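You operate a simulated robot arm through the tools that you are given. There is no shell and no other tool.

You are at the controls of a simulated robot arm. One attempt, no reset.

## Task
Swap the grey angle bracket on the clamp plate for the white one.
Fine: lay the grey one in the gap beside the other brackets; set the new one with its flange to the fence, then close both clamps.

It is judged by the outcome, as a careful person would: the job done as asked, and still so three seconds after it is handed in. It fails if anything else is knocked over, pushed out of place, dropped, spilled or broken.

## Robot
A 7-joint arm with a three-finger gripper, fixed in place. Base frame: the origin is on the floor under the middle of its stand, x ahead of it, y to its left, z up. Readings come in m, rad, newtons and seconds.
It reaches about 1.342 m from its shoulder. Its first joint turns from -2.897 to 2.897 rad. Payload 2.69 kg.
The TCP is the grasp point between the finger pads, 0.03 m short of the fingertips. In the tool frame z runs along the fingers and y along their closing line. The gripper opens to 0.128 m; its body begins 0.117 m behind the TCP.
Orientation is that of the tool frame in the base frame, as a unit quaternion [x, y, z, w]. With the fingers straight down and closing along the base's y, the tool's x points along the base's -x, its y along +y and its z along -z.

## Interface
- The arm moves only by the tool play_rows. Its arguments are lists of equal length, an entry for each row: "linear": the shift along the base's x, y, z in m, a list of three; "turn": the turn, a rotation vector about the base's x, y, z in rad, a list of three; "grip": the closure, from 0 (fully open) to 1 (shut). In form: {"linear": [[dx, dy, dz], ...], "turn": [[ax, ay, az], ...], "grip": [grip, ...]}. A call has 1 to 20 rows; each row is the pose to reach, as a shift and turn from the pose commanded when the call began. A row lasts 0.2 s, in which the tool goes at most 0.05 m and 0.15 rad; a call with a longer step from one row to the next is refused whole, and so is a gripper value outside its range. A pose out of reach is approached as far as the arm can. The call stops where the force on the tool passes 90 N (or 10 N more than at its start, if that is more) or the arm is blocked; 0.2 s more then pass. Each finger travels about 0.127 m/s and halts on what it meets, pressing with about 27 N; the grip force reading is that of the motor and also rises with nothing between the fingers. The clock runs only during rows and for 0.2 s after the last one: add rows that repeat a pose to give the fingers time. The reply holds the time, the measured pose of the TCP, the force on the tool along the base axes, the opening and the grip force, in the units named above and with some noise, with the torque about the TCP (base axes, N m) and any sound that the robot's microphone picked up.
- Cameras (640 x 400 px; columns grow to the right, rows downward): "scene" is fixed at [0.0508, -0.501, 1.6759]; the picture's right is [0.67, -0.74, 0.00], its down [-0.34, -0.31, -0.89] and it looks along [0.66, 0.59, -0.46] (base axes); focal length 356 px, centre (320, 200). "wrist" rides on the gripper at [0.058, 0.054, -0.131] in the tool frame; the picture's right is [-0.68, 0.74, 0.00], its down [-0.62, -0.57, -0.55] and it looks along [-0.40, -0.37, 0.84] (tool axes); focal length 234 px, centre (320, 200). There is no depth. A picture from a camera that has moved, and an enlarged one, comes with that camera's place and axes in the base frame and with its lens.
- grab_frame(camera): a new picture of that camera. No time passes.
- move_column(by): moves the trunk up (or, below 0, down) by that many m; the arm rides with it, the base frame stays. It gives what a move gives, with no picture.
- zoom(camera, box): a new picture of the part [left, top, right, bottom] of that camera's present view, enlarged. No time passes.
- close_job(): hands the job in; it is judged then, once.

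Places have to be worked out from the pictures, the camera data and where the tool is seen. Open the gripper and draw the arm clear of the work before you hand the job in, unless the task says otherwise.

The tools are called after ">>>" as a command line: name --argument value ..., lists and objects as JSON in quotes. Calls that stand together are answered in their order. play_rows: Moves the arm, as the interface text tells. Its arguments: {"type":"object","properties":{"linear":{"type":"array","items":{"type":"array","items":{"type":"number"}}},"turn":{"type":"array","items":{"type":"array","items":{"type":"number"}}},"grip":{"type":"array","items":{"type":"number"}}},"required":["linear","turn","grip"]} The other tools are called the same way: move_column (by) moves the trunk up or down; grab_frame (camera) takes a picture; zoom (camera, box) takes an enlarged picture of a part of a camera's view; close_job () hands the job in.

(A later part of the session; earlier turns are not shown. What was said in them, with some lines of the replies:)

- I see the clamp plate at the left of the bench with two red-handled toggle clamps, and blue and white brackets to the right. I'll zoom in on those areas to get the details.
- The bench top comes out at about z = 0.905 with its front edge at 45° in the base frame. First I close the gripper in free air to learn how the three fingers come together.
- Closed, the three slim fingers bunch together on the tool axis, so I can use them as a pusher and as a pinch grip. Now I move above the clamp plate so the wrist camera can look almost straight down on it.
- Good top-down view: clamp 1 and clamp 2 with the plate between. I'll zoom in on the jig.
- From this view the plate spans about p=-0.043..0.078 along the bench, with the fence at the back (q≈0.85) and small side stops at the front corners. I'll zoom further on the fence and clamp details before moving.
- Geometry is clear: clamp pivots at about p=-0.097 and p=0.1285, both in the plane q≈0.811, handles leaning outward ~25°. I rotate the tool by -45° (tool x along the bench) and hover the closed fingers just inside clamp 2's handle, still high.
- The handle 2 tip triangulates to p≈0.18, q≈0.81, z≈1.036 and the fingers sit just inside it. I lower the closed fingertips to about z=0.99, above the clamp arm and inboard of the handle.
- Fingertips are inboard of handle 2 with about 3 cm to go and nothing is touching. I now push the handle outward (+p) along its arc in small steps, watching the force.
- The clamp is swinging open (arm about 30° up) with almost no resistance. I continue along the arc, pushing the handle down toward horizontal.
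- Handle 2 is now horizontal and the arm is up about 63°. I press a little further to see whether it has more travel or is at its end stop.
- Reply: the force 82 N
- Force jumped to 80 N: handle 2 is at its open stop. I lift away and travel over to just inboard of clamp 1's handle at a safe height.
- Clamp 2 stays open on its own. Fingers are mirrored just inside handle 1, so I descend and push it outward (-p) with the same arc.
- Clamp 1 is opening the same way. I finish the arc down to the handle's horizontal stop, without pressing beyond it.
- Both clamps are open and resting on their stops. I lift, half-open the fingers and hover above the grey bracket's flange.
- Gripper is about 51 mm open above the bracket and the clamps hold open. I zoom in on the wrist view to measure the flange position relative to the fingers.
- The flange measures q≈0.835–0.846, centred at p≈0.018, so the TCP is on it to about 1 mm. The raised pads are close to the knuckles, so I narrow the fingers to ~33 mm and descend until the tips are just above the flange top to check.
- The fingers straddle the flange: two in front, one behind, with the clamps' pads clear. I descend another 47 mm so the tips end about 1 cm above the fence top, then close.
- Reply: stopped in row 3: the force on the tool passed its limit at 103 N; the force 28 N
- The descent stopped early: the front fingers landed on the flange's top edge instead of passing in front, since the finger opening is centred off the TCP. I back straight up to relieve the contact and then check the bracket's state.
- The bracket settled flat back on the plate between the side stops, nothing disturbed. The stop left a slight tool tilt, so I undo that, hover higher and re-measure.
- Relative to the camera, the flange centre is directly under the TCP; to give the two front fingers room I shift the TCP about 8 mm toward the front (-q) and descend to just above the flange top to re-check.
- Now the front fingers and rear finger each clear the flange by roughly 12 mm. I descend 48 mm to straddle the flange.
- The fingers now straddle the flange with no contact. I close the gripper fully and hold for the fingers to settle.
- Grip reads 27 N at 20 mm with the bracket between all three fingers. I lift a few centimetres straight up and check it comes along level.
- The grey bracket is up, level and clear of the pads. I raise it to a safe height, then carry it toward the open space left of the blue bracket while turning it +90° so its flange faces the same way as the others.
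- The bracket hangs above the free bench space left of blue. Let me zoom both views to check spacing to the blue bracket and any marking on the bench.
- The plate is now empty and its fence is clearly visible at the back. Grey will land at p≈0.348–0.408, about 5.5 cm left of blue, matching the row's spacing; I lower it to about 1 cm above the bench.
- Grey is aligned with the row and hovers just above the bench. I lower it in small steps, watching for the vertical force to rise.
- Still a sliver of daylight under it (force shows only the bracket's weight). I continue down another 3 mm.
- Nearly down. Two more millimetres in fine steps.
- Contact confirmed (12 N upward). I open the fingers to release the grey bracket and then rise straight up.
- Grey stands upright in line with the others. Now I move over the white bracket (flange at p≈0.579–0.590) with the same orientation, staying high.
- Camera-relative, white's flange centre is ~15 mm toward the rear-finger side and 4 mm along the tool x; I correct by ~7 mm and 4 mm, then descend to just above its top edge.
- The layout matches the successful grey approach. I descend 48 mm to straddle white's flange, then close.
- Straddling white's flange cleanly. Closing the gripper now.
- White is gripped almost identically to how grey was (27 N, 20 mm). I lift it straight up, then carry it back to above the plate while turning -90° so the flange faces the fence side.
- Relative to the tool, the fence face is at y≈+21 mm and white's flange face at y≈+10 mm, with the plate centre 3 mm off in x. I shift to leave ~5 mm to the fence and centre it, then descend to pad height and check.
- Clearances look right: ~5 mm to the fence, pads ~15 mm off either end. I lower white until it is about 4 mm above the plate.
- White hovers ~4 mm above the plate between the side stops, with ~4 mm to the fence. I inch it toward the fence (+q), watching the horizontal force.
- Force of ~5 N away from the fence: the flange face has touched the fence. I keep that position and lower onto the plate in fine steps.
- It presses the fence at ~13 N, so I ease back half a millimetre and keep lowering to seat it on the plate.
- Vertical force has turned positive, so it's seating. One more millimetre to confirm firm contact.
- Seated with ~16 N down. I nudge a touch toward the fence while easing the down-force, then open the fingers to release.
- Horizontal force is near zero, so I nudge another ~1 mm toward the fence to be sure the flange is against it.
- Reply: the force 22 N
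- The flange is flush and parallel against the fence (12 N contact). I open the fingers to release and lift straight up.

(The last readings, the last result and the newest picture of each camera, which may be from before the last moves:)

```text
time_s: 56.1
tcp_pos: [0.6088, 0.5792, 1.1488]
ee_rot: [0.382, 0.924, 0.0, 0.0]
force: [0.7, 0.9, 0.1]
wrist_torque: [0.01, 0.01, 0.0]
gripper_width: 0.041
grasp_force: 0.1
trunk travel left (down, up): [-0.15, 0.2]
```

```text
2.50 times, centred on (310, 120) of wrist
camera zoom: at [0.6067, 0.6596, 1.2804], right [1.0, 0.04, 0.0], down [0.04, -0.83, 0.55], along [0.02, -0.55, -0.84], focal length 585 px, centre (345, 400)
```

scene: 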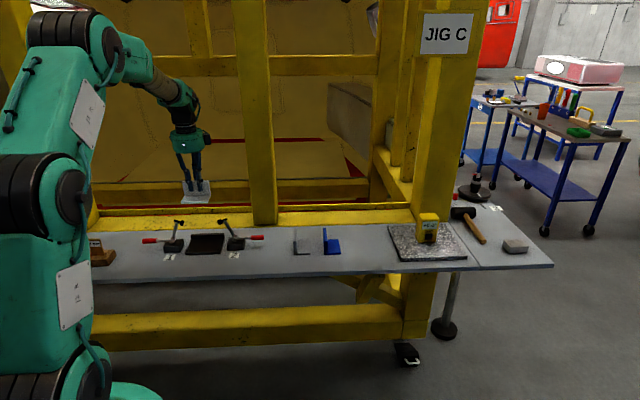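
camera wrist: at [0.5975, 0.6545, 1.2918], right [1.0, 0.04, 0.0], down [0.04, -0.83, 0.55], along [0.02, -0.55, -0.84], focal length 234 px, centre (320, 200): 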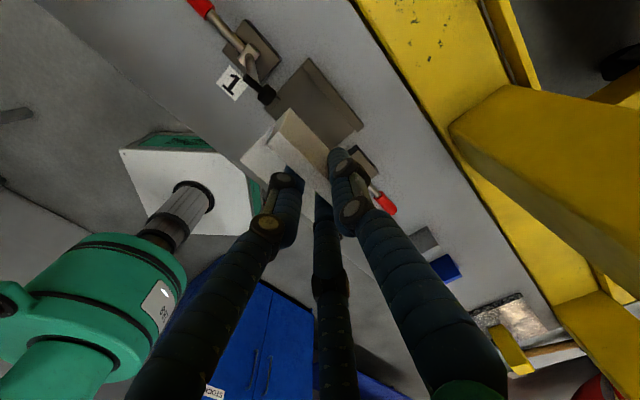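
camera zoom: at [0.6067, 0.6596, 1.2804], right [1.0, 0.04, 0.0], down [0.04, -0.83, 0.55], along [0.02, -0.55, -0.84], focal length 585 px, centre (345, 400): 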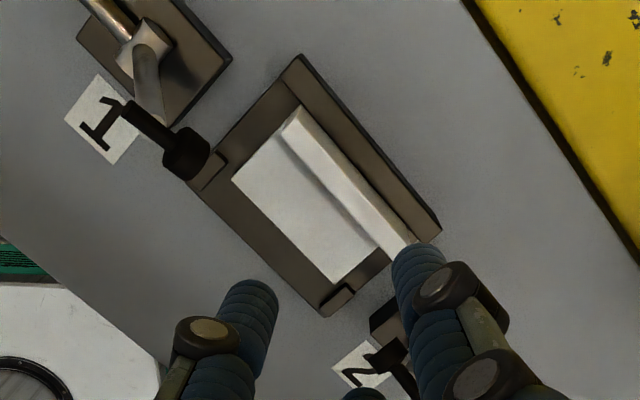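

White sits flush at the fence between the stops. Now I close the fingers into a pusher and move above the outboard side of clamp 2's raised arm to swing it down.

>>> play_rows --linear '[[0.012, -0.02, 0], [0.025, -0.042, 0], [0.04, -0.065, 0], [0.053, -0.086, 0], [0.0646, -0.1042, 0], [0.0646, -0.1042, 0]]' --turn '[[0, 0, 0], [0, 0, 0], [0, 0, 0], [0, 0, 0], [0, 0, 0], [0, 0, 0]]' --grip '[1, 1, 1, 1, 1, 1]'

>>> grab_frame --camera "wrist"

>>> zoom --camera "wrist" --box '[240, 60, 400, 200]'

>>> zoom --camera "scene" --box '[170, 160, 280, 260]'

```text
time_s: 57.5
tcp_pos: [0.6737, 0.4742, 1.1475]
ee_rot: [0.383, 0.924, -0.001, 0.0]
force: [0.8, 0.2, 0.4]
wrist_torque: [0.08, 0.04, 0.0]
gripper_width: 0.0022
grasp_force: 26.9
trunk travel left (down, up): [-0.15, 0.2]
```

```text
taken
camera wrist: at [0.6722, 0.5547, 1.28], right [1.0, 0.04, 0.0], down [0.04, -0.83, 0.55], along [0.02, -0.55, -0.84], focal length 234 px, centre (320, 200)
```

wrist: 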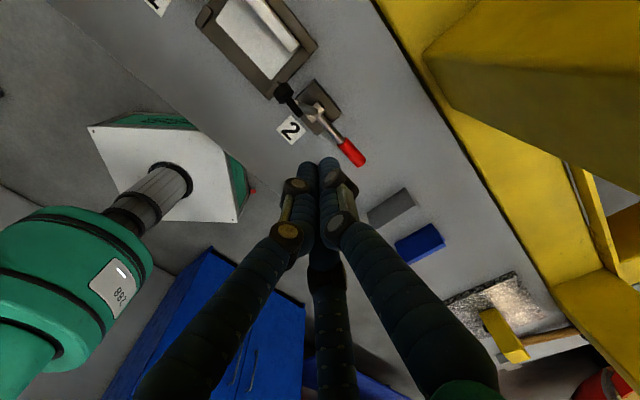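

```text
2.86 times, centred on (320, 130) of wrist
camera zoom: at [0.6722, 0.5547, 1.28], right [1.0, 0.04, 0.0], down [0.04, -0.83, 0.55], along [0.02, -0.55, -0.84], focal length 669 px, centre (320, 400)
```

zoom: 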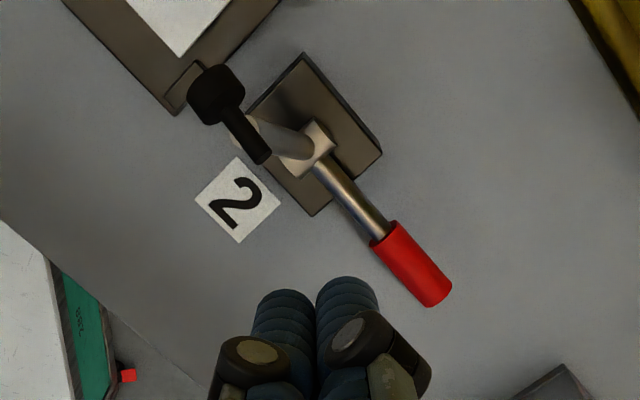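

```text
4.00 times, centred on (225, 210) of scene
camera zoom: at [0.0508, -0.501, 1.6759], right [0.67, -0.74, 0.0], down [-0.34, -0.31, -0.89], along [0.66, 0.59, -0.46], focal length 1426 px, centre (700, 160)
```

zoom: 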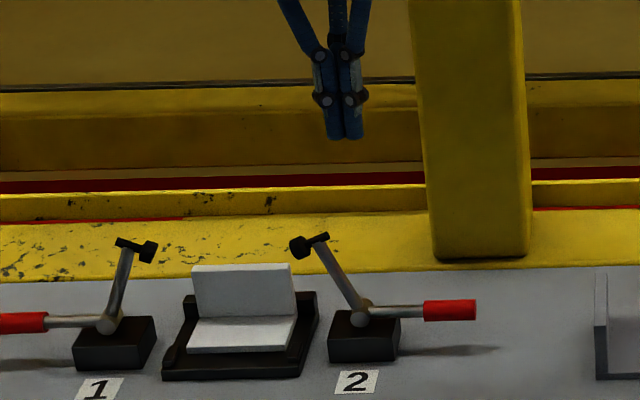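

Clamp 2's pivot measures 8 mm inboard and 3 mm off the tool plane, just as wanted. I descend outboard of the raised arm and swing it inward/down to about halfway.

>>> play_rows --linear '[[0, 0, -0.045], [0, 0, -0.09], [0, 0, -0.125], [0, 0, -0.136], [-0.005, 0.005, -0.136], [-0.0095, 0.0095, -0.136], [-0.0138, 0.0138, -0.1375], [-0.018, 0.018, -0.139], [-0.0222, 0.0222, -0.1405], [-0.027, 0.027, -0.1445], [-0.0316, 0.0316, -0.1484]]' --turn '[[0, 0, 0], [0, 0, 0], [0, 0, 0], [0, 0, 0], [0, 0, 0], [0, 0, 0], [0, 0, 0], [0, 0, 0], [0, 0, 0], [0, 0, 0], [0, 0, 0]]' --grip '[1, 1, 1, 1, 1, 1, 1, 1, 1, 1, 1]'

>>> zoom --camera "scene" --box '[170, 180, 270, 260]'

```text
time_s: 59.9
tcp_pos: [0.6428, 0.5059, 0.9999]
ee_rot: [0.383, 0.924, -0.001, 0.0]
force: [-0.2, -0.2, 0.2]
wrist_torque: [-0.02, 0.02, -0.01]
gripper_width: 0.002
grasp_force: 26.5
trunk travel left (down, up): [-0.15, 0.2]
```

```text
5.00 times, centred on (220, 220) of scene
camera zoom: at [0.0508, -0.501, 1.6759], right [0.67, -0.74, 0.0], down [-0.34, -0.31, -0.89], along [0.66, 0.59, -0.46], focal length 1782 px, centre (820, 100)
```

zoom: 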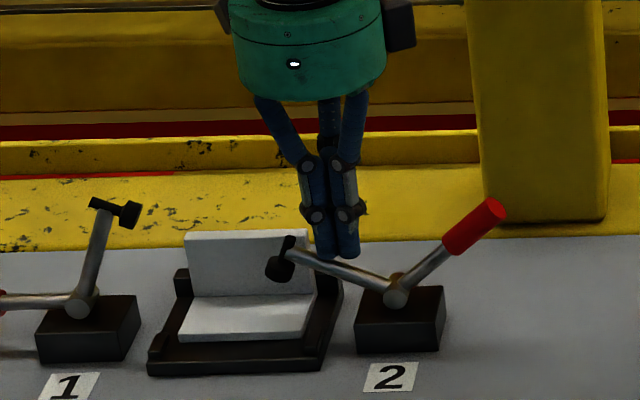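

The arm is down to about 25° with the handle coming up. I continue along the arc to bring the pad onto the white bracket's base.

>>> play_rows --linear '[[-0.004, 0.004, -0.0055], [-0.0076, 0.0076, -0.0111], [-0.01, 0.01, -0.016], [-0.0119, 0.0119, -0.0205], [-0.0119, 0.0119, -0.0225]]' --turn '[[0, 0, 0], [0, 0, 0], [0, 0, 0], [0, 0, 0], [0, 0, 0]]' --grip '[1, 1, 1, 1, 1]'

>>> zoom --camera "scene" --box '[170, 180, 270, 260]'

```text
time_s: 61.1
tcp_pos: [0.6307, 0.519, 0.9785]
ee_rot: [0.382, 0.924, -0.001, -0.001]
force: [0.5, -0.1, -0.7]
wrist_torque: [0.0, -0.02, -0.01]
gripper_width: 0.0021
grasp_force: 27.5
trunk travel left (down, up): [-0.15, 0.2]
```

```text
5.00 times, centred on (220, 220) of scene
camera zoom: at [0.0508, -0.501, 1.6759], right [0.67, -0.74, 0.0], down [-0.34, -0.31, -0.89], along [0.66, 0.59, -0.46], focal length 1782 px, centre (820, 100)
```

zoom: 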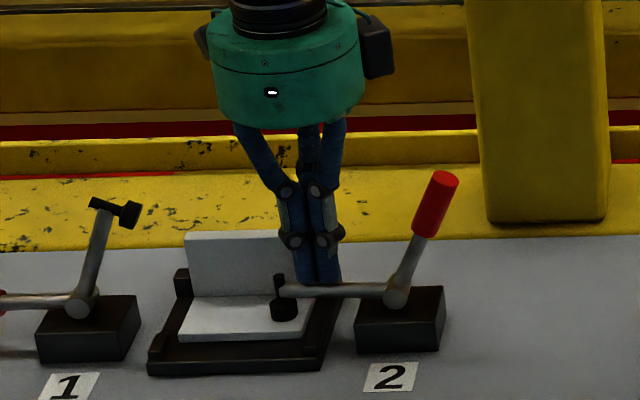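

The pad is down on white's base and the handle is back where it started. I press a little more to be sure it is fully closed.

>>> play_rows --linear '[[0, 0, -0.001], [0, 0, -0.0025], [0, 0, -0.004], [0, 0, -0.005]]' --turn '[[0, 0, 0], [0, 0, 0], [0, 0, 0], [0, 0, 0]]' --grip '[1, 1, 1, 1]'

>>> zoom --camera "scene" --box '[195, 215, 255, 260]'

```text
time_s: 62.1
tcp_pos: [0.6314, 0.5188, 0.9753]
ee_rot: [0.383, 0.924, 0.001, 0.0]
force: [-0.4, 5.3, 15.1]
wrist_torque: [0.26, 0.23, 0.0]
gripper_width: 0.0023
grasp_force: 26.8
trunk travel left (down, up): [-0.15, 0.2]
```

```text
8.89 times, centred on (225, 238) of scene
camera zoom: at [0.0508, -0.501, 1.6759], right [0.67, -0.74, 0.0], down [-0.34, -0.31, -0.89], along [0.66, 0.59, -0.46], focal length 3168 px, centre (1164, -133)
```

zoom: 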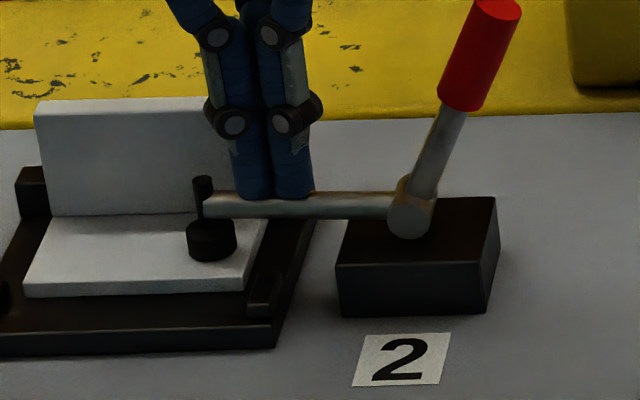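

Contact at 15 N; I add a couple of millimetres of push to seat it firmly, then lift away.

>>> play_rows --linear '[[0, 0, -0.001], [0, 0, -0.002], [0, 0, -0.003], [0, 0, -0.003]]' --turn '[[0, 0, 0], [0, 0, 0], [0, 0, 0], [0, 0, 0]]' --grip '[1, 1, 1, 1]'

```text
time_s: 63.1
tcp_pos: [0.6308, 0.5182, 0.9732]
ee_rot: [0.383, 0.924, 0.002, 0.002]
force: [3.9, -3.4, 53.5]
wrist_torque: [0.36, 0.69, 0.11]
gripper_width: 0.0023
grasp_force: 26.8
trunk travel left (down, up): [-0.15, 0.2]
```

Clamp 2 holds at 53 N. I lift clear and move over to the outboard side of clamp 1's raised arm.

>>> play_rows --linear '[[0, 0, 0.02], [0, 0, 0.06], [0, 0, 0.1], [0, 0, 0.14], [0, 0, 0.17], [-0.03, 0.03, 0.175], [-0.06, 0.06, 0.175], [-0.09, 0.09, 0.175], [-0.115, 0.115, 0.175], [-0.1305, 0.1305, 0.175], [-0.1305, 0.1305, 0.175]]' --turn '[[0, 0, 0], [0, 0, 0], [0, 0, 0], [0, 0, 0], [0, 0, 0], [0, 0, 0], [0, 0, 0], [0, 0, 0], [0, 0, 0], [0, 0, 0], [0, 0, 0]]' --grip '[1, 1, 1, 1, 1, 1, 1, 1, 1, 1, 1]'

>>> zoom --camera "scene" --box '[140, 170, 260, 260]'

>>> grab_frame --camera "wrist"

>>> zoom --camera "wrist" --box '[240, 60, 400, 200]'

```text
time_s: 65.5
tcp_pos: [0.4998, 0.6518, 1.1482]
ee_rot: [0.383, 0.924, -0.001, -0.001]
force: [-0.3, 0.4, 0.1]
wrist_torque: [-0.04, -0.02, -0.04]
gripper_width: 0.0025
grasp_force: 26.8
trunk travel left (down, up): [-0.15, 0.2]
```

```text
4.44 times, centred on (200, 215) of scene
camera zoom: at [0.0508, -0.501, 1.6759], right [0.67, -0.74, 0.0], down [-0.34, -0.31, -0.89], along [0.66, 0.59, -0.46], focal length 1584 px, centre (853, 133)
```

zoom: 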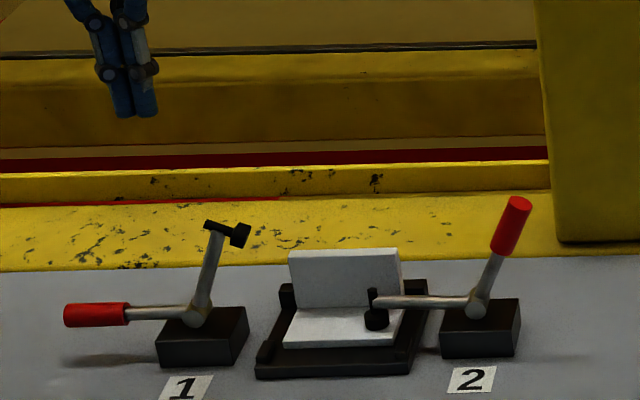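

```text
taken
camera wrist: at [0.4982, 0.7318, 1.2797], right [1.0, 0.04, 0.0], down [0.04, -0.83, 0.55], along [0.02, -0.55, -0.84], focal length 234 px, centre (320, 200)
```

wrist: 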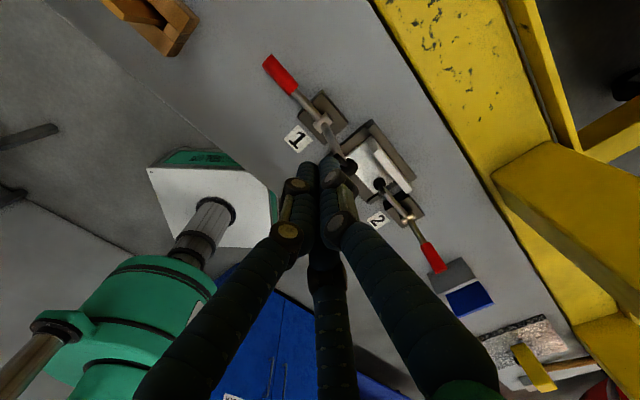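

```text
2.86 times, centred on (320, 130) of wrist
camera zoom: at [0.4982, 0.7318, 1.2797], right [1.0, 0.04, 0.0], down [0.04, -0.83, 0.55], along [0.02, -0.55, -0.84], focal length 669 px, centre (320, 400)
```

zoom: 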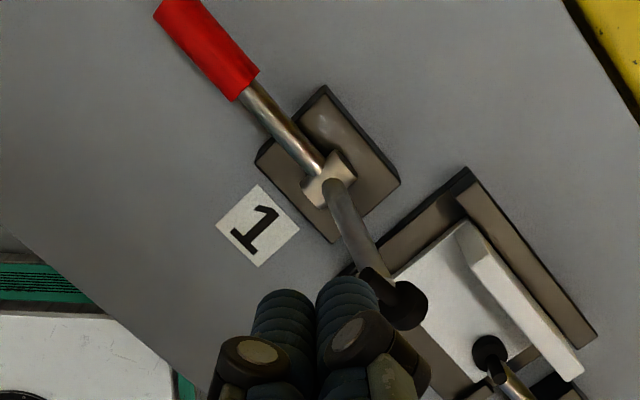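

Clamp 2 reads fully closed. Clamp 1's pivot is 12 mm inboard of the tool, so I descend and swing its arm inward/down the same way.

>>> play_rows --linear '[[0, 0, -0.045], [0, 0, -0.09], [0, 0, -0.125], [0, 0, -0.136], [0.006, -0.006, -0.136], [0.012, -0.012, -0.136], [0.0162, -0.0162, -0.1375], [0.0205, -0.0205, -0.139], [0.0247, -0.0247, -0.1405], [0.0295, -0.0295, -0.1445], [0.0341, -0.0341, -0.1484]]' --turn '[[0, 0, 0], [0, 0, 0], [0, 0, 0], [0, 0, 0], [0, 0, 0], [0, 0, 0], [0, 0, 0], [0, 0, 0], [0, 0, 0], [0, 0, 0], [0, 0, 0]]' --grip '[1, 1, 1, 1, 1, 1, 1, 1, 1, 1, 1]'

>>> zoom --camera "scene" --box '[140, 180, 260, 260]'

```text
time_s: 67.9
tcp_pos: [0.5347, 0.615, 0.9945]
ee_rot: [0.383, 0.924, -0.001, 0.0]
force: [-0.4, 0.3, -0.3]
wrist_torque: [-0.01, 0.01, -0.04]
gripper_width: 0.0021
grasp_force: 26.9
trunk travel left (down, up): [-0.15, 0.2]
```

```text
5.00 times, centred on (200, 220) of scene
camera zoom: at [0.0508, -0.501, 1.6759], right [0.67, -0.74, 0.0], down [-0.34, -0.31, -0.89], along [0.66, 0.59, -0.46], focal length 1782 px, centre (920, 100)
```

zoom: 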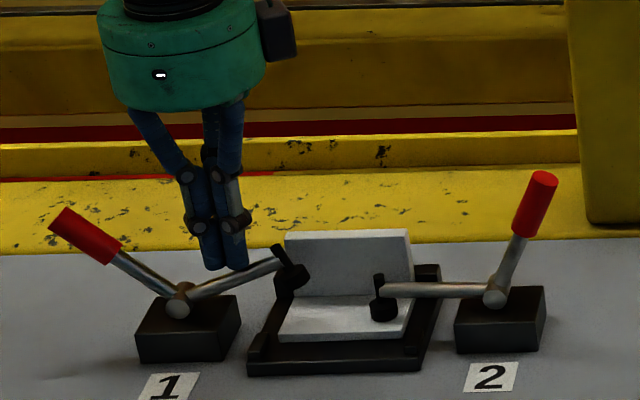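

Clamp 1's arm follows the same way, now around 25°. I finish the arc and press the pad onto the base.

>>> play_rows --linear '[[0.004, -0.004, -0.0055], [0.0076, -0.0076, -0.0111], [0.01, -0.01, -0.016], [0.0119, -0.0119, -0.0205], [0.0119, -0.0119, -0.0225]]' --turn '[[0, 0, 0], [0, 0, 0], [0, 0, 0], [0, 0, 0], [0, 0, 0]]' --grip '[1, 1, 1, 1, 1]'

>>> zoom --camera "scene" --box '[140, 180, 260, 260]'

```text
time_s: 69.1
tcp_pos: [0.5478, 0.6029, 0.9753]
ee_rot: [0.383, 0.924, 0.001, 0.0]
force: [-1.0, 0.1, 12.5]
wrist_torque: [-0.21, -0.1, -0.05]
gripper_width: 0.0023
grasp_force: 26.8
trunk travel left (down, up): [-0.15, 0.2]
```

```text
5.00 times, centred on (200, 220) of scene
camera zoom: at [0.0508, -0.501, 1.6759], right [0.67, -0.74, 0.0], down [-0.34, -0.31, -0.89], along [0.66, 0.59, -0.46], focal length 1782 px, centre (920, 100)
```

zoom: 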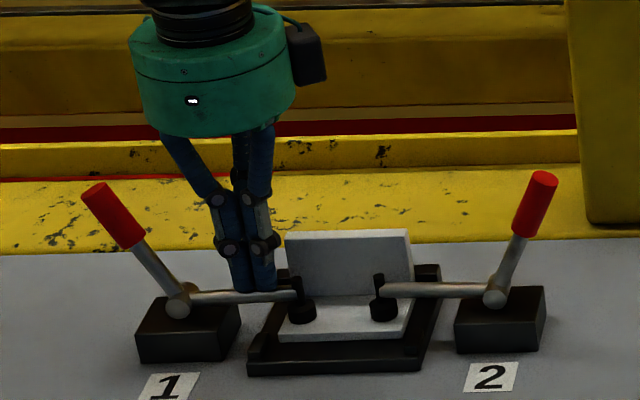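

Pad 1 is down with 12 N. I press a bit more to seat it firmly as with clamp 2.

>>> play_rows --linear '[[0, 0, -0.001], [0, 0, -0.002], [0, 0, -0.003], [0, 0, -0.003]]' --turn '[[0, 0, 0], [0, 0, 0], [0, 0, 0], [0, 0, 0]]' --grip '[1, 1, 1, 1]'

>>> zoom --camera "scene" --box '[180, 215, 250, 260]'

```text
time_s: 70.1
tcp_pos: [0.5473, 0.6036, 0.9751]
ee_rot: [0.382, 0.924, 0.003, 0.001]
force: [13.2, -0.9, 43.8]
wrist_torque: [-0.68, -0.65, 0.14]
gripper_width: 0.002
grasp_force: 26.6
trunk travel left (down, up): [-0.15, 0.2]
```

```text
8.89 times, centred on (215, 238) of scene
camera zoom: at [0.0508, -0.501, 1.6759], right [0.67, -0.74, 0.0], down [-0.34, -0.31, -0.89], along [0.66, 0.59, -0.46], focal length 3168 px, centre (1253, -133)
```

zoom: 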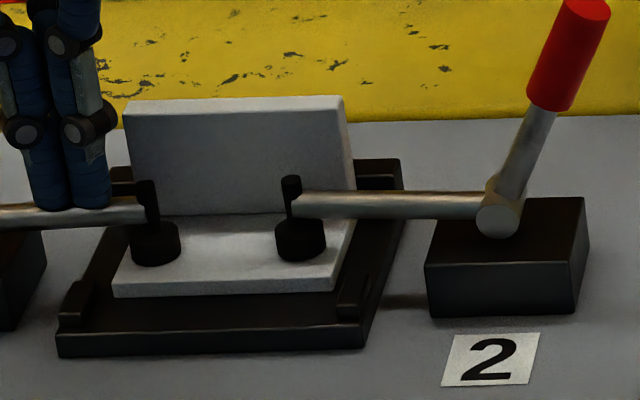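

Both clamps are closed with the same geometry as at the start. I lift off, open the gripper and withdraw to the start position in front of the bench.

>>> play_rows --linear '[[0, 0, 0.02], [0, 0, 0.06], [0, 0, 0.1], [0, 0, 0.145], [0, 0, 0.19], [0, 0, 0.235], [0.005, -0.045, 0.245], [0.01, -0.09, 0.245], [0.015, -0.135, 0.245], [0.02, -0.18, 0.245], [0.025, -0.225, 0.245], [0.03, -0.27, 0.245], [0.035, -0.315, 0.245], [0.04, -0.36, 0.245], [0.045, -0.405, 0.245], [0.05, -0.45, 0.245], [0.053, -0.49, 0.245], [0.053, -0.49, 0.245], [0.053, -0.49, 0.245]]' --turn '[[0, 0, 0], [0, 0, 0], [0, 0, 0], [0, 0, 0], [0, 0, 0], [0, 0, 0], [0, 0, 0], [0, 0, 0], [0, 0, 0], [0, 0, 0], [0, 0, 0], [0, 0, 0], [0, 0, 0], [0, 0, 0], [0, 0, 0], [0, 0, 0], [0, 0, 0], [0, 0, 0], [0, 0, 0]]' --grip '[1, 1, 1, 1, 1, 1, 1, 1, 1, 1, 1, 1, 0.8, 0.6, 0.4, 0.2, 0, 0, 0]'

>>> grab_frame --camera "scene"

>>> zoom --camera "scene" --box '[140, 200, 270, 280]'

>>> zoom --camera "scene" --box '[270, 200, 400, 280]'

```text
time_s: 74.1
tcp_pos: [0.5985, 0.1145, 1.2172]
ee_rot: [0.382, 0.924, 0.0, 0.001]
force: [0.9, -0.3, 0.7]
wrist_torque: [-0.01, 0.01, 0.01]
gripper_width: 0.1281
grasp_force: 0.0
trunk travel left (down, up): [-0.15, 0.2]
```

```text
taken
```

scene: 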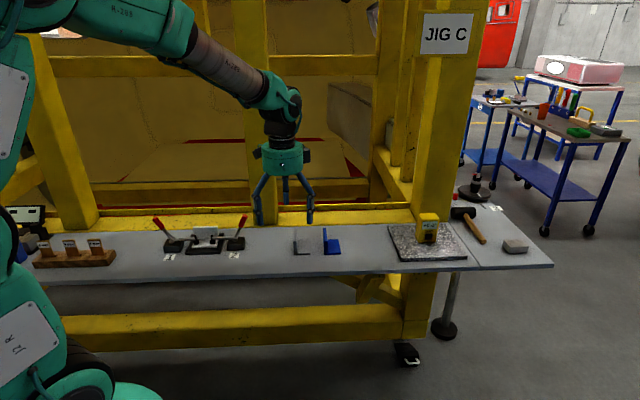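

```text
4.92 times, centred on (205, 240) of scene
camera zoom: at [0.0508, -0.501, 1.6759], right [0.67, -0.74, 0.0], down [-0.34, -0.31, -0.89], along [0.66, 0.59, -0.46], focal length 1755 px, centre (886, 3)
```

zoom: 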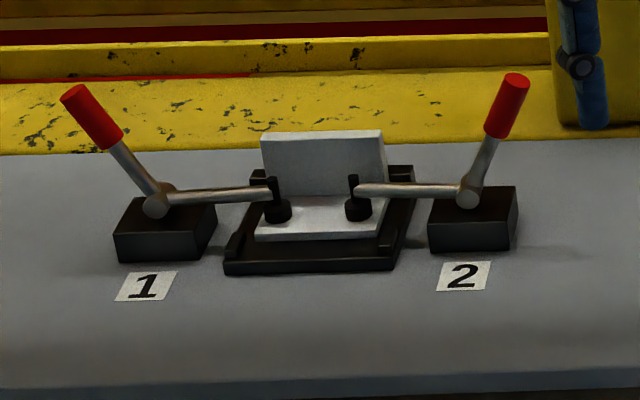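

```text
4.92 times, centred on (335, 240) of scene
camera zoom: at [0.0508, -0.501, 1.6759], right [0.67, -0.74, 0.0], down [-0.34, -0.31, -0.89], along [0.66, 0.59, -0.46], focal length 1755 px, centre (246, 3)
```

zoom: 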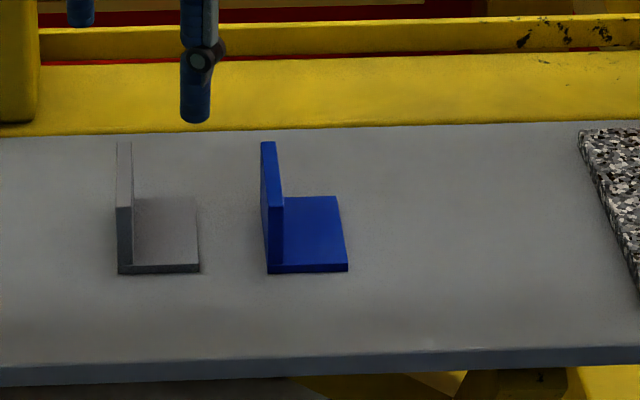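

The final view shows the white bracket on the plate with its flange at the fence and both handles exactly where they were when closed. Grey stands in the row beside the unmoved blue bracket, and the gripper is open and clear. I hand the job in.

>>> close_job

```text
The job is handed in.
```

The grey bracket is off the clamp plate. The white one is in its place with its flange against the fence, and both clamps are closed. I handed the job in without seeing a verdict.

- **White bracket:** It sits between the two side stops. I nudged it toward the fence until it pushed back at about 12 N, and the close-up showed the flange flush and parallel.
- **Clamps:** I pressed the arms down to about 53 N on clamp 2 and 44 N on clamp 1. Both handles ended in the same position as at the start.
- **Grey bracket:** It stands on the bench to the left of the blue one, in line with it and facing the same way. The bench had no marking for "the gap", so I took it to be the open space there, at about the same spacing as the other two.
- **One slip:** On my first try at picking up the grey bracket, the front fingers came down on top of its flange and the arm stopped at 103 N. The bracket tipped briefly and settled flat again, and I saw no damage or other movement.

In the final view the blue bracket is where it started and nothing else looks disturbed. The gripper is open and clear of the bench.
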